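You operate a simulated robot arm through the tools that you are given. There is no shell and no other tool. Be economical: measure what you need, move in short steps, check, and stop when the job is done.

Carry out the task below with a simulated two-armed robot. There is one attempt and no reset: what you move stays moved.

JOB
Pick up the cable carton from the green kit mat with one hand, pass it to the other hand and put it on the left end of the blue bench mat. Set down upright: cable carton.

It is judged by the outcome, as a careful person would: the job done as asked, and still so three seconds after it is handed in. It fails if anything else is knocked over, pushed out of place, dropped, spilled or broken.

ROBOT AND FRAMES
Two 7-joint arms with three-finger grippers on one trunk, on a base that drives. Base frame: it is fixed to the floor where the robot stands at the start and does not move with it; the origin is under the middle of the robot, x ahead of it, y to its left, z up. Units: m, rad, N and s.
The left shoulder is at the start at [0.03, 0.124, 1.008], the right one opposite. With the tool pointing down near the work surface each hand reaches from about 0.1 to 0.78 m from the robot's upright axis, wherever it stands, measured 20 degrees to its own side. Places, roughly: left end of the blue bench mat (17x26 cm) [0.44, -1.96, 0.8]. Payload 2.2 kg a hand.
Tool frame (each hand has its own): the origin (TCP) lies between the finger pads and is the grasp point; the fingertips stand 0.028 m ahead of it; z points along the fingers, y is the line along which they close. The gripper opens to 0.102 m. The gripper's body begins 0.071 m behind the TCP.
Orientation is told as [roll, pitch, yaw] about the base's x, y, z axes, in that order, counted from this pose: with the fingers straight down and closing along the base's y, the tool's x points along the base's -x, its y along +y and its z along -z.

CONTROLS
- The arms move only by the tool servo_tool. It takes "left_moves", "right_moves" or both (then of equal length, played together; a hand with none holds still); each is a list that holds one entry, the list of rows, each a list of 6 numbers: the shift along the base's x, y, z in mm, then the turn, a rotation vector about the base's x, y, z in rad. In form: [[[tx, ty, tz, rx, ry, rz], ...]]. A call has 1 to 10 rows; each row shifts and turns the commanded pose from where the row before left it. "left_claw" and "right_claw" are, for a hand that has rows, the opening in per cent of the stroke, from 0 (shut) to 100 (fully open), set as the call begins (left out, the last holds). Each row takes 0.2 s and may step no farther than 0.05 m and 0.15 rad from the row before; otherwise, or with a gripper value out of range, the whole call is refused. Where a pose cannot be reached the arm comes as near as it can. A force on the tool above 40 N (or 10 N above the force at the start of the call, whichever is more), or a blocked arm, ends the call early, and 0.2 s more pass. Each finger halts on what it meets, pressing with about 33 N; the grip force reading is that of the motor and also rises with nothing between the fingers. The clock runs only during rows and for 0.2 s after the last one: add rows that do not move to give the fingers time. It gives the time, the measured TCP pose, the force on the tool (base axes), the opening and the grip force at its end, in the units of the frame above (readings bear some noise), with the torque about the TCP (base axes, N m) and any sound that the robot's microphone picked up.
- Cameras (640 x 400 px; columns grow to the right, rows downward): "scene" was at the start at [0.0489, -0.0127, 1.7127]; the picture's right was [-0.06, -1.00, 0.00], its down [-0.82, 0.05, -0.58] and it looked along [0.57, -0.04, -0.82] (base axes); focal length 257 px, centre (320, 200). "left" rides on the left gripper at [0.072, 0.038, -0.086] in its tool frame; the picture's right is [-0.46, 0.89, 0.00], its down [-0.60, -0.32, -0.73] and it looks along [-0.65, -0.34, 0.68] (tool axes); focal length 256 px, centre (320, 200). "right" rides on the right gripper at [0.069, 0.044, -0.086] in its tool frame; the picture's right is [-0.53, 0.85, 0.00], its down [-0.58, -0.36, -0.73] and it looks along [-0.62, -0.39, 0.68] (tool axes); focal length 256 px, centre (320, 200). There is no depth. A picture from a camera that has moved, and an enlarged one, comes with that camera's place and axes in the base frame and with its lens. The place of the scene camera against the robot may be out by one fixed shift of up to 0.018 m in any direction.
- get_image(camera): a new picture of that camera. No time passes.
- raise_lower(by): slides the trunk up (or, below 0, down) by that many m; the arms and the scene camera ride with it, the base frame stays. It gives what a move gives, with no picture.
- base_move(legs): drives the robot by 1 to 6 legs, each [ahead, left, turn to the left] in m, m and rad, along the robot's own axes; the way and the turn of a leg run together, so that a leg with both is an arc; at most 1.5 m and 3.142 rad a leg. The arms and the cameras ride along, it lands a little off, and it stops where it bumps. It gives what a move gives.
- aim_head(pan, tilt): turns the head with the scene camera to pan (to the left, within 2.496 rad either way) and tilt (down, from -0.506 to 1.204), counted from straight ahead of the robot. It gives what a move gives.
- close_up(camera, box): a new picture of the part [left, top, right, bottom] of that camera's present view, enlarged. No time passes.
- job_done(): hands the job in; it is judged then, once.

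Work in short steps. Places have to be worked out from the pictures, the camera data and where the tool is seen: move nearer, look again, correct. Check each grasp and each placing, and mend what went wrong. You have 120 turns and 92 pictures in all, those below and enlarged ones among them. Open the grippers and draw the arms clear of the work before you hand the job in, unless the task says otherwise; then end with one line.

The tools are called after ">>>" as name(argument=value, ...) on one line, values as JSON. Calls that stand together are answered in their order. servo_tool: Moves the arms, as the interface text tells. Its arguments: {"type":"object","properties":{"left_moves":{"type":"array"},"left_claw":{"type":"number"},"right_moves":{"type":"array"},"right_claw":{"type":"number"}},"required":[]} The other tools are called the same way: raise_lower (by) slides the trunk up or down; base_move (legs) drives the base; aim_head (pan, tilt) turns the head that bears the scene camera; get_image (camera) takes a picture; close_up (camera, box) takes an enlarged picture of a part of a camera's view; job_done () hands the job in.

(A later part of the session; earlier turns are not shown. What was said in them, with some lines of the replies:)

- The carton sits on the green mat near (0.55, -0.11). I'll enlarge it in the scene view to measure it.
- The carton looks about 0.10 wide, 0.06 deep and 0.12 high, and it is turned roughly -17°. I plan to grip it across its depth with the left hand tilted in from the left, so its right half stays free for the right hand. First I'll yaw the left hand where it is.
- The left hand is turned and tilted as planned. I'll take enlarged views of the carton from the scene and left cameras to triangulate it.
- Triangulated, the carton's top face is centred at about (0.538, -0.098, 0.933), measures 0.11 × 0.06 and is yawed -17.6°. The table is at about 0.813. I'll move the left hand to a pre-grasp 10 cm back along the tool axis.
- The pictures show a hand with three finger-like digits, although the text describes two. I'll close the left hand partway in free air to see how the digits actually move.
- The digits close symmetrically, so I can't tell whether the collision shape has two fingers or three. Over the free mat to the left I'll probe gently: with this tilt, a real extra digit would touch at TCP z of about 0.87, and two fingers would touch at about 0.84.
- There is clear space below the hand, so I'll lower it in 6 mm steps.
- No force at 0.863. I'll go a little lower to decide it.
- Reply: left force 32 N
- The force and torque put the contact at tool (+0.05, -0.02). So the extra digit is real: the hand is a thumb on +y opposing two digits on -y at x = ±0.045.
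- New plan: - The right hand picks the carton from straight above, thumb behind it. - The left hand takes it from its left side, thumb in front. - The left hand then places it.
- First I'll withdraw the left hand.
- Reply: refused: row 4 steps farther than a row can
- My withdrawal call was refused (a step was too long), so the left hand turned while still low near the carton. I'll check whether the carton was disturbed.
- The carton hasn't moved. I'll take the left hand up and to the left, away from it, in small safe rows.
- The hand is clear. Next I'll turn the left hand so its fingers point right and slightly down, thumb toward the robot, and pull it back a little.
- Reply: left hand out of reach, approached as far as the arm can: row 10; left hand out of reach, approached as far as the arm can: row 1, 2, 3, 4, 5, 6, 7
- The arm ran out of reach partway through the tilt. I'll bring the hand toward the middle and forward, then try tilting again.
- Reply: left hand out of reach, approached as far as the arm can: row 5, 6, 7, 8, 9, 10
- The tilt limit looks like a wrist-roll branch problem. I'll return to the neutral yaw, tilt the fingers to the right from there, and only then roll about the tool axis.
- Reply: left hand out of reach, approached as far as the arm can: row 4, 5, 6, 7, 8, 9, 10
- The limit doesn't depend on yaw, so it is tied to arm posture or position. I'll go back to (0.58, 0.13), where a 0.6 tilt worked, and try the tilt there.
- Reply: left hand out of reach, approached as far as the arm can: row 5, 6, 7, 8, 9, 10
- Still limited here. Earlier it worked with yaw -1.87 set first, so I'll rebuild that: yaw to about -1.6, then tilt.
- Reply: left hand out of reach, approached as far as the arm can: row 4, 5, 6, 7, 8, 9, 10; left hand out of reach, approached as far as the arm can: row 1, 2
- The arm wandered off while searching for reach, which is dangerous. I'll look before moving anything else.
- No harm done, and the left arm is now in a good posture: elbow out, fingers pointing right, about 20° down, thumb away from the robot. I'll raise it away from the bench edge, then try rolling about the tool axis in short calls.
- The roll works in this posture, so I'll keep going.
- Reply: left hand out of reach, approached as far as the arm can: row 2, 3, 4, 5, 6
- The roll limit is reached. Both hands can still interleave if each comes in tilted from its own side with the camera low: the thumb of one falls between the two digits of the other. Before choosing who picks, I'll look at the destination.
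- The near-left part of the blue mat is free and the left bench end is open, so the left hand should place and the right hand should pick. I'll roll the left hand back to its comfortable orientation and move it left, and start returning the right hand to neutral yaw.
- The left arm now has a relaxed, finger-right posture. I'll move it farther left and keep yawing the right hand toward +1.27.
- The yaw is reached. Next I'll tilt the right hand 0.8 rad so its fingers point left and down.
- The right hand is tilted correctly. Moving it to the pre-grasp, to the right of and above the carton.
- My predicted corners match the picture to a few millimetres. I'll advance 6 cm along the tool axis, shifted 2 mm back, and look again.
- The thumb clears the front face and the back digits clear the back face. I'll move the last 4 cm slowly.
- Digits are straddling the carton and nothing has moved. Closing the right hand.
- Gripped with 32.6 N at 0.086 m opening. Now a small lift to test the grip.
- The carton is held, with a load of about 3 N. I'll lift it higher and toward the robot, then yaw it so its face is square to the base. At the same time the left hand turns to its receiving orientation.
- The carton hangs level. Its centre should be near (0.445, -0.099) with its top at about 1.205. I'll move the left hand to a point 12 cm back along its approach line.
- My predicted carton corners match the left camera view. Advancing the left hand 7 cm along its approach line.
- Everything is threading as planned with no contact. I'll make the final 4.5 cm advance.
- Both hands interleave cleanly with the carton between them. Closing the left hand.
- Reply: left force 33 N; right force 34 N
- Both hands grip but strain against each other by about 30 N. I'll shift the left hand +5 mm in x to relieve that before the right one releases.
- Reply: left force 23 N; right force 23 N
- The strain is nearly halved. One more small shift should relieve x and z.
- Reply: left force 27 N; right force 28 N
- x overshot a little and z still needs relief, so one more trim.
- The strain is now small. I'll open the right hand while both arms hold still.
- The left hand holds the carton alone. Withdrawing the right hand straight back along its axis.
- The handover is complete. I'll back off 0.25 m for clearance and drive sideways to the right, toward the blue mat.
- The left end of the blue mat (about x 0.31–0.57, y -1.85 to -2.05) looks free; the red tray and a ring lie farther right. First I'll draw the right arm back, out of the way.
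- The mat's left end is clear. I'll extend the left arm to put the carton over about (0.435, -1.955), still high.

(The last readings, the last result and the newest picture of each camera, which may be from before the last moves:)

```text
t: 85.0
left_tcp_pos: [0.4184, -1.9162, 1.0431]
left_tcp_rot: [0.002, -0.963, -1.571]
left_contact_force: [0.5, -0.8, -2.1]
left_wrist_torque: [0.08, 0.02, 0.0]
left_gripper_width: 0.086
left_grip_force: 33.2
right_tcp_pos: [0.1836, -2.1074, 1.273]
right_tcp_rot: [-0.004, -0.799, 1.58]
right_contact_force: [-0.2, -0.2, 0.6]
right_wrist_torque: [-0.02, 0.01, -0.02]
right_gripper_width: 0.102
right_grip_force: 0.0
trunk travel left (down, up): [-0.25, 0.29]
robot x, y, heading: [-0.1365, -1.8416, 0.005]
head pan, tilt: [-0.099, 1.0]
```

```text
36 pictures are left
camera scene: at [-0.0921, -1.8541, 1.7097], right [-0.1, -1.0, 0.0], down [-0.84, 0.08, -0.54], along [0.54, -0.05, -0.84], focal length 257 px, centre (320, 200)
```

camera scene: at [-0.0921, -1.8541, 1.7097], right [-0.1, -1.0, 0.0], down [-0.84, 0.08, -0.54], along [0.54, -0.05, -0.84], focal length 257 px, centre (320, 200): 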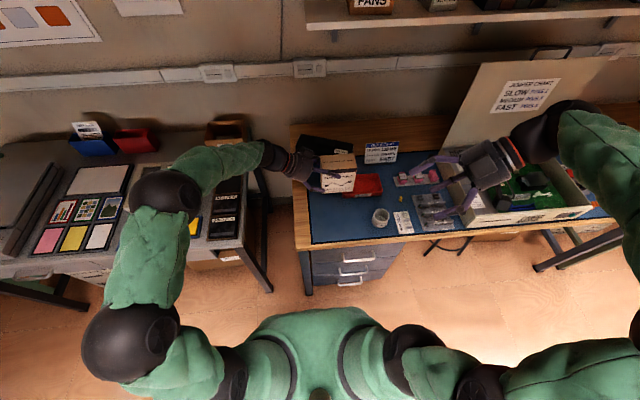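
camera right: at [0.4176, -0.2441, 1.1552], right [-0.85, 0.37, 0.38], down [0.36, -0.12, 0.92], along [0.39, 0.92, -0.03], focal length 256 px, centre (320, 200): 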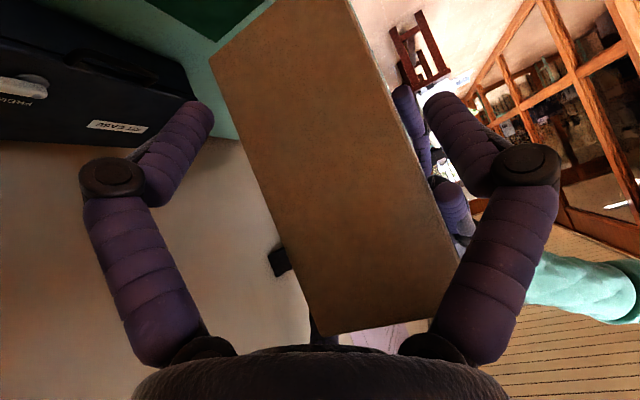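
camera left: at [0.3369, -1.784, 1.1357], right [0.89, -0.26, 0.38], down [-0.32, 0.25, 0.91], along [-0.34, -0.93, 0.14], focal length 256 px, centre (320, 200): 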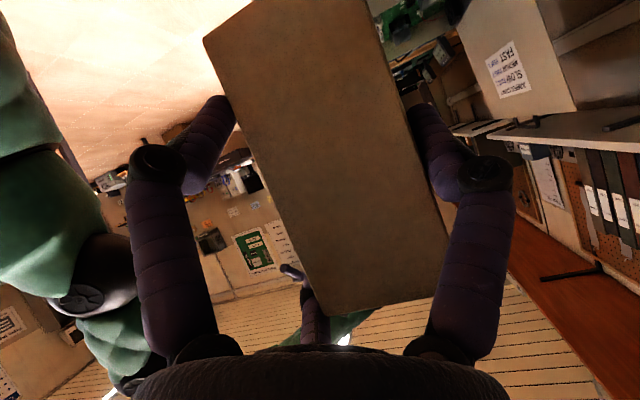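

Clear of the tray and the ring, and the left elbow rides high. Lowering to just above the mat.

>>> servo_tool(left_moves=[[[0, 0, -35, 0, 0, 0], [0, 0, -35, 0, 0, 0], [0, 0, -35, 0, 0, 0], [0, 0, -25, 0, 0, 0], [0, 0, 0, 0, 0, 0]]])

>>> close_up(camera="scene", box=[260, 120, 420, 260])

>>> get_image(camera="left")

```text
t: 86.2
left_tcp_pos: [0.4183, -1.9169, 0.9134]
left_tcp_rot: [0.003, -0.962, -1.569]
left_contact_force: [1.2, 0.0, -2.8]
left_wrist_torque: [0.07, 0.05, -0.02]
left_gripper_width: 0.086
left_grip_force: 33.1
right_tcp_pos: [0.1836, -2.1071, 1.2727]
right_tcp_rot: [-0.003, -0.8, 1.578]
right_contact_force: [-0.2, -0.4, -0.2]
right_wrist_torque: [0.02, -0.01, 0.0]
right_gripper_width: 0.102
right_grip_force: 0.1
trunk travel left (down, up): [-0.25, 0.29]
robot x, y, heading: [-0.1368, -1.8387, -0.002]
head pan, tilt: [-0.099, 1.0]
```

```text
2.86 times, centred on (340, 190) of scene
camera zoom: at [-0.092, -1.854, 1.7097], right [-0.1, -1.0, 0.0], down [-0.84, 0.08, -0.54], along [0.54, -0.05, -0.84], focal length 734 px, centre (263, 229)
```

zoom: 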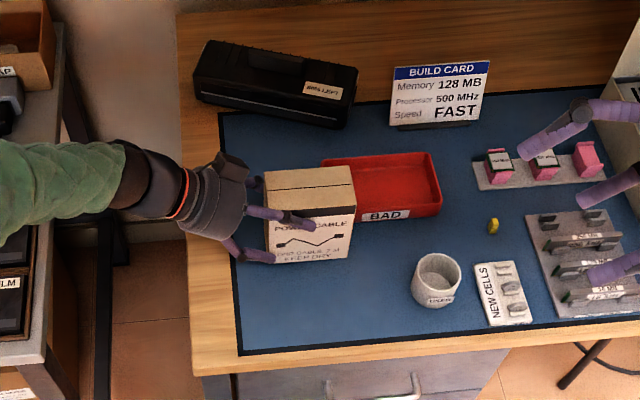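

```text
34 pictures are left
camera left: at [0.4555, -1.8042, 0.9027], right [0.89, -0.26, 0.38], down [-0.32, 0.25, 0.91], along [-0.34, -0.93, 0.14], focal length 256 px, centre (320, 200)
```

left: 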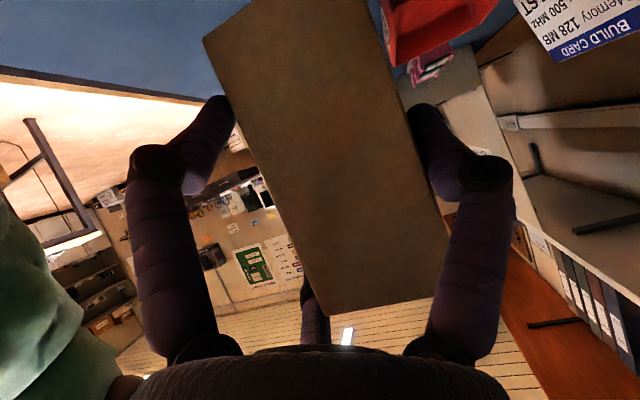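

The carton hangs over the mat's left end, but the red tray is just behind and to the right. I'll shift 12 mm toward the front for margin and lower to about 1 cm above the mat.

>>> servo_tool(left_moves=[[[-6, 0, -4, 0, 0, 0], [-6, 0, -6, 0, 0, 0], [0, 0, -6, 0, 0, 0], [0, 0, -6, 0, 0, 0], [0, 0, -4, 0, 0, 0], [0, 0, 0, 0, 0, 0]]])

>>> close_up(camera="scene", box=[280, 140, 390, 230])

```text
t: 87.6
left_tcp_pos: [0.406, -1.9169, 0.8862]
left_tcp_rot: [0.001, -0.961, -1.57]
left_contact_force: [0.5, -0.2, -2.0]
left_wrist_torque: [0.1, 0.02, 0.01]
left_gripper_width: 0.0862
left_grip_force: 33.0
right_tcp_pos: [0.1838, -2.1093, 1.2717]
right_tcp_rot: [-0.003, -0.799, 1.579]
right_contact_force: [0.5, 0.5, 0.3]
right_wrist_torque: [-0.02, 0.0, 0.0]
right_gripper_width: 0.102
right_grip_force: 0.0
trunk travel left (down, up): [-0.25, 0.29]
robot x, y, heading: [-0.1379, -1.8373, -0.002]
head pan, tilt: [-0.099, 1.0]
```

```text
4.44 times, centred on (335, 185) of scene
camera zoom: at [-0.0918, -1.8539, 1.7097], right [-0.1, -1.0, 0.0], down [-0.84, 0.08, -0.54], along [0.54, -0.05, -0.84], focal length 1142 px, centre (253, 267)
```

zoom: 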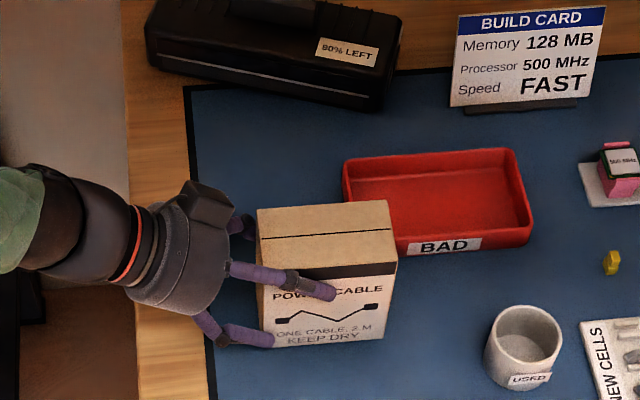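

Good clearance all round. Now lowering in 2 mm steps until the force shows contact.

>>> servo_tool(left_moves=[[[0, 0, -2, 0, 0, 0], [0, 0, -2, 0, 0, 0], [0, 0, -2, 0, 0, 0], [0, 0, -1.5, 0, 0, 0]]])

```text
t: 88.6
left_tcp_pos: [0.4059, -1.9168, 0.8787]
left_tcp_rot: [0.0, -0.963, -1.57]
left_contact_force: [0.2, -1.1, -1.2]
left_wrist_torque: [0.08, 0.01, 0.02]
left_gripper_width: 0.0861
left_grip_force: 33.1
right_tcp_pos: [0.1844, -2.1081, 1.2718]
right_tcp_rot: [-0.004, -0.801, 1.578]
right_contact_force: [-0.4, 0.2, -0.3]
right_wrist_torque: [-0.03, 0.0, 0.0]
right_gripper_width: 0.1022
right_grip_force: 0.0
trunk travel left (down, up): [-0.25, 0.29]
robot x, y, heading: [-0.1366, -1.8356, -0.004]
head pan, tilt: [-0.099, 1.0]
```

Fz has barely changed, so there is no firm contact yet. A few more millimetres.

>>> servo_tool(left_moves=[[[0, 0, -1.5, 0, 0, 0], [0, 0, -1.5, 0, 0, 0], [0, 0, 0, 0, 0, 0]]])

```text
t: 89.4
left_tcp_pos: [0.4054, -1.916, 0.8763]
left_tcp_rot: [0.0, -0.962, -1.568]
left_contact_force: [0.3, 0.0, -2.5]
left_wrist_torque: [0.07, 0.05, 0.0]
left_gripper_width: 0.086
left_grip_force: 32.8
right_tcp_pos: [0.1841, -2.1073, 1.2727]
right_tcp_rot: [-0.003, -0.8, 1.577]
right_contact_force: [1.4, 0.1, -0.6]
right_wrist_torque: [-0.01, -0.01, 0.04]
right_gripper_width: 0.102
right_grip_force: 0.1
trunk travel left (down, up): [-0.25, 0.29]
robot x, y, heading: [-0.1379, -1.8433, 0.002]
head pan, tilt: [-0.099, 1.0]
```

>>> servo_tool(left_moves=[[[0, 0, -1.5, 0, 0, 0], [0, 0, -1.5, 0, 0, 0], [0, 0, -1.5, 0, 0, 0], [0, 0, 0, 0, 0, 0]]])

>>> close_up(camera="scene", box=[280, 140, 390, 230])

```text
t: 90.4
left_tcp_pos: [0.4062, -1.9159, 0.8717]
left_tcp_rot: [0.003, -0.963, -1.575]
left_contact_force: [-1.3, 1.1, 5.6]
left_wrist_torque: [0.22, -0.11, 0.01]
left_gripper_width: 0.086
left_grip_force: 33.5
right_tcp_pos: [0.1823, -2.1085, 1.272]
right_tcp_rot: [-0.004, -0.799, 1.578]
right_contact_force: [0.0, 0.1, 0.2]
right_wrist_torque: [-0.02, 0.01, -0.01]
right_gripper_width: 0.1021
right_grip_force: 0.2
trunk travel left (down, up): [-0.25, 0.29]
robot x, y, heading: [-0.1375, -1.8395, -0.001]
head pan, tilt: [-0.099, 1.0]
```

```text
4.44 times, centred on (335, 185) of scene
camera zoom: at [-0.0926, -1.8538, 1.7097], right [-0.1, -1.0, 0.0], down [-0.84, 0.08, -0.54], along [0.54, -0.05, -0.84], focal length 1142 px, centre (253, 267)
```

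zoom: 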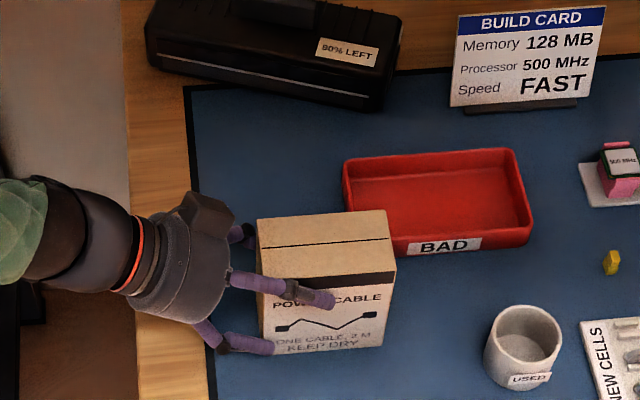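

The carton is touching, with Fz rising from -2.5 to +5.6. One more millimetre to seat it, then I'll open the left hand.

>>> servo_tool(left_moves=[[[0, 0, -0.8, 0, 0, 0], [0, 0, 0, 0, 0, 0]]])

>>> servo_tool(left_moves=[[[0, 0, 0, 0, 0, 0], [0, 0, 0, 0, 0, 0], [0, 0, 0, 0, 0, 0]]], left_claw=100)

>>> close_up(camera="scene", box=[280, 140, 390, 230])

>>> get_image(camera="left")

```text
t: 91.0
left_tcp_pos: [0.4048, -1.9157, 0.8719]
left_tcp_rot: [0.005, -0.964, -1.573]
left_contact_force: [-1.2, -1.5, 13.5]
left_wrist_torque: [0.25, 0.03, 0.01]
left_gripper_width: 0.0863
left_grip_force: 33.5
right_tcp_pos: [0.1832, -2.109, 1.2732]
right_tcp_rot: [-0.006, -0.8, 1.58]
right_contact_force: [0.2, 0.9, -0.2]
right_wrist_torque: [-0.01, -0.01, 0.0]
right_gripper_width: 0.1019
right_grip_force: 0.0
trunk travel left (down, up): [-0.25, 0.29]
robot x, y, heading: [-0.1392, -1.8378, 0.008]
head pan, tilt: [-0.099, 1.0]
```

```text
t: 91.8
left_tcp_pos: [0.4056, -1.9175, 0.8717]
left_tcp_rot: [0.002, -0.96, -1.569]
left_contact_force: [-0.4, -0.5, -0.4]
left_wrist_torque: [-0.03, 0.03, 0.01]
left_gripper_width: 0.102
left_grip_force: 0.1
right_tcp_pos: [0.184, -2.1085, 1.2719]
right_tcp_rot: [-0.003, -0.799, 1.579]
right_contact_force: [-0.5, 1.3, 0.1]
right_wrist_torque: [0.01, 0.0, -0.02]
right_gripper_width: 0.1022
right_grip_force: 0.1
trunk travel left (down, up): [-0.25, 0.29]
robot x, y, heading: [-0.138, -1.8392, 0.001]
head pan, tilt: [-0.099, 1.0]
```

```text
4.44 times, centred on (335, 185) of scene
camera zoom: at [-0.0921, -1.8539, 1.7097], right [-0.1, -1.0, 0.0], down [-0.84, 0.08, -0.54], along [0.54, -0.05, -0.84], focal length 1142 px, centre (253, 267)
```

zoom: 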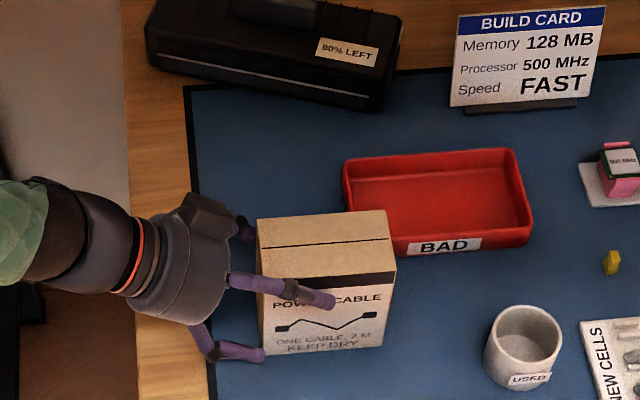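

```text
30 pictures are left
camera left: at [0.4435, -1.8042, 0.8599], right [0.89, -0.26, 0.38], down [-0.32, 0.25, 0.91], along [-0.34, -0.93, 0.14], focal length 256 px, centre (320, 200)
```

left: 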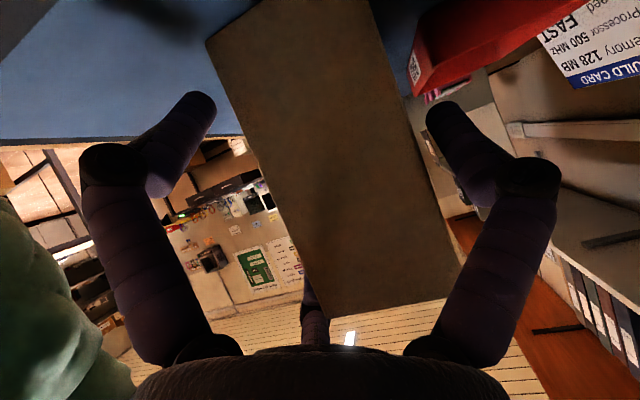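

Released; the carton stands upright and the digits are clear of it. Withdrawing along the approach line.

>>> servo_tool(left_moves=[[[0, 8, 5.6, 0, 0, 0], [0, 8, 5.6, 0, 0, 0], [0, 10, 7, 0, 0, 0], [0, 12, 8.4, 0, 0, 0], [0, 16, 11, 0, 0, 0], [0, 20, 14, 0, 0, 0], [0, 25, 18, 0, 0, 0], [0, 25, 30, 0, 0, 0], [0, 10, 40, 0, 0, 0], [0, 0, 0, 0, 0, 0]]])

>>> get_image(camera="scene")

>>> close_up(camera="scene", box=[280, 120, 420, 240])

```text
t: 94.0
left_tcp_pos: [0.4052, -1.7835, 1.0097]
left_tcp_rot: [-0.001, -0.961, -1.569]
left_contact_force: [0.2, -0.1, 0.2]
left_wrist_torque: [-0.03, 0.01, -0.02]
left_gripper_width: 0.1021
left_grip_force: 0.2
right_tcp_pos: [0.1844, -2.1077, 1.2722]
right_tcp_rot: [-0.003, -0.799, 1.578]
right_contact_force: [0.3, -0.6, 0.7]
right_wrist_torque: [-0.01, -0.01, -0.02]
right_gripper_width: 0.1022
right_grip_force: 0.1
trunk travel left (down, up): [-0.25, 0.29]
robot x, y, heading: [-0.1377, -1.8393, 0.004]
head pan, tilt: [-0.099, 1.0]
```

```text
29 pictures are left
camera scene: at [-0.0913, -1.8537, 1.7096], right [-0.1, -1.0, 0.0], down [-0.84, 0.08, -0.54], along [0.54, -0.05, -0.84], focal length 257 px, centre (320, 200)
```

scene: 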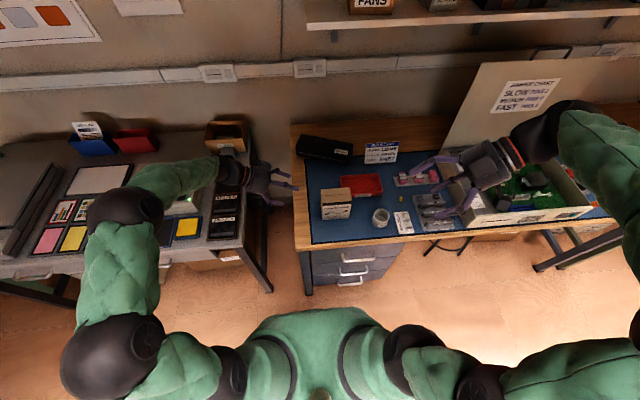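

```text
3.33 times, centred on (350, 180) of scene
camera zoom: at [-0.0913, -1.8537, 1.7096], right [-0.1, -1.0, 0.0], down [-0.84, 0.08, -0.54], along [0.54, -0.05, -0.84], focal length 856 px, centre (220, 267)
```

zoom: 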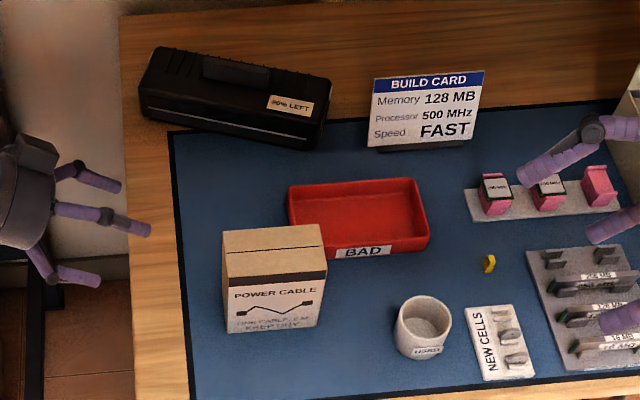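

The carton stands upright on the left end of the mat with nothing disturbed. I'll raise the left arm and back the robot off a little to be clear.

>>> servo_tool(left_moves=[[[0, 0, 40, 0, 0, 0], [0, 0, 40, 0, 0, 0], [0, 0, 40, 0, 0, 0], [0, 0, 40, 0, 0, 0], [0, 0, 0, 0, 0, 0]]])

>>> base_move(legs=[[-0.25, 0, 0]])

>>> get_image(camera="scene")

```text
t: 95.2
left_tcp_pos: [0.4057, -1.7842, 1.171]
left_tcp_rot: [0.002, -0.964, -1.57]
left_contact_force: [0.7, 0.0, 1.0]
left_wrist_torque: [0.03, -0.01, 0.01]
left_gripper_width: 0.1021
left_grip_force: 0.1
right_tcp_pos: [0.1844, -2.1089, 1.2719]
right_tcp_rot: [-0.004, -0.801, 1.578]
right_contact_force: [0.1, 0.2, 0.8]
right_wrist_torque: [0.0, -0.01, 0.01]
right_gripper_width: 0.1019
right_grip_force: 0.0
trunk travel left (down, up): [-0.25, 0.29]
robot x, y, heading: [-0.1401, -1.8392, 0.004]
head pan, tilt: [-0.099, 1.0]
```

```text
t: 97.0
left_tcp_pos: [0.1571, -1.7827, 1.1706]
left_tcp_rot: [0.005, -0.962, -1.57]
left_contact_force: [-0.2, 0.0, -0.2]
left_wrist_torque: [0.05, -0.03, 0.02]
left_gripper_width: 0.1018
left_grip_force: 0.0
right_tcp_pos: [-0.0664, -2.1087, 1.2723]
right_tcp_rot: [-0.006, -0.801, 1.583]
right_contact_force: [-0.5, 0.1, 0.0]
right_wrist_torque: [0.01, -0.02, 0.0]
right_gripper_width: 0.1021
right_grip_force: 0.1
trunk travel left (down, up): [-0.25, 0.29]
robot x, y, heading: [-0.3883, -1.8403, 0.001]
head pan, tilt: [-0.099, 1.0]
```

```text
27 pictures are left
camera scene: at [-0.3423, -1.8545, 1.7097], right [-0.1, -1.0, 0.0], down [-0.84, 0.08, -0.54], along [0.54, -0.05, -0.84], focal length 257 px, centre (320, 200)
```

scene: 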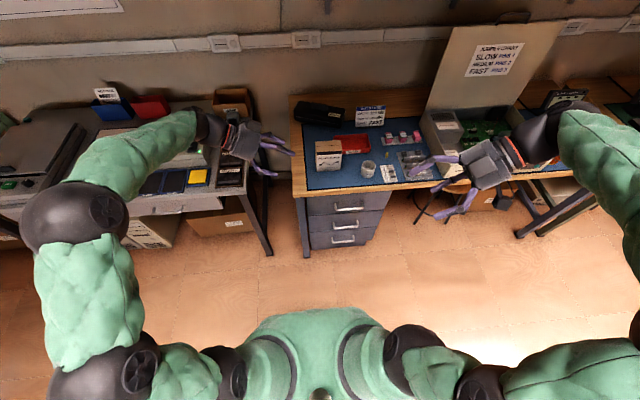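

The carton stands upright on the left end of the blue mat, both hands are empty and clear, and nothing else has moved. Handing in.

>>> job_done()

```text
The job is handed in.
```

The right hand picked the cable carton off the green kit mat and passed it to the left hand, which set it down upright on the left end of the blue bench mat; nothing else was moved.
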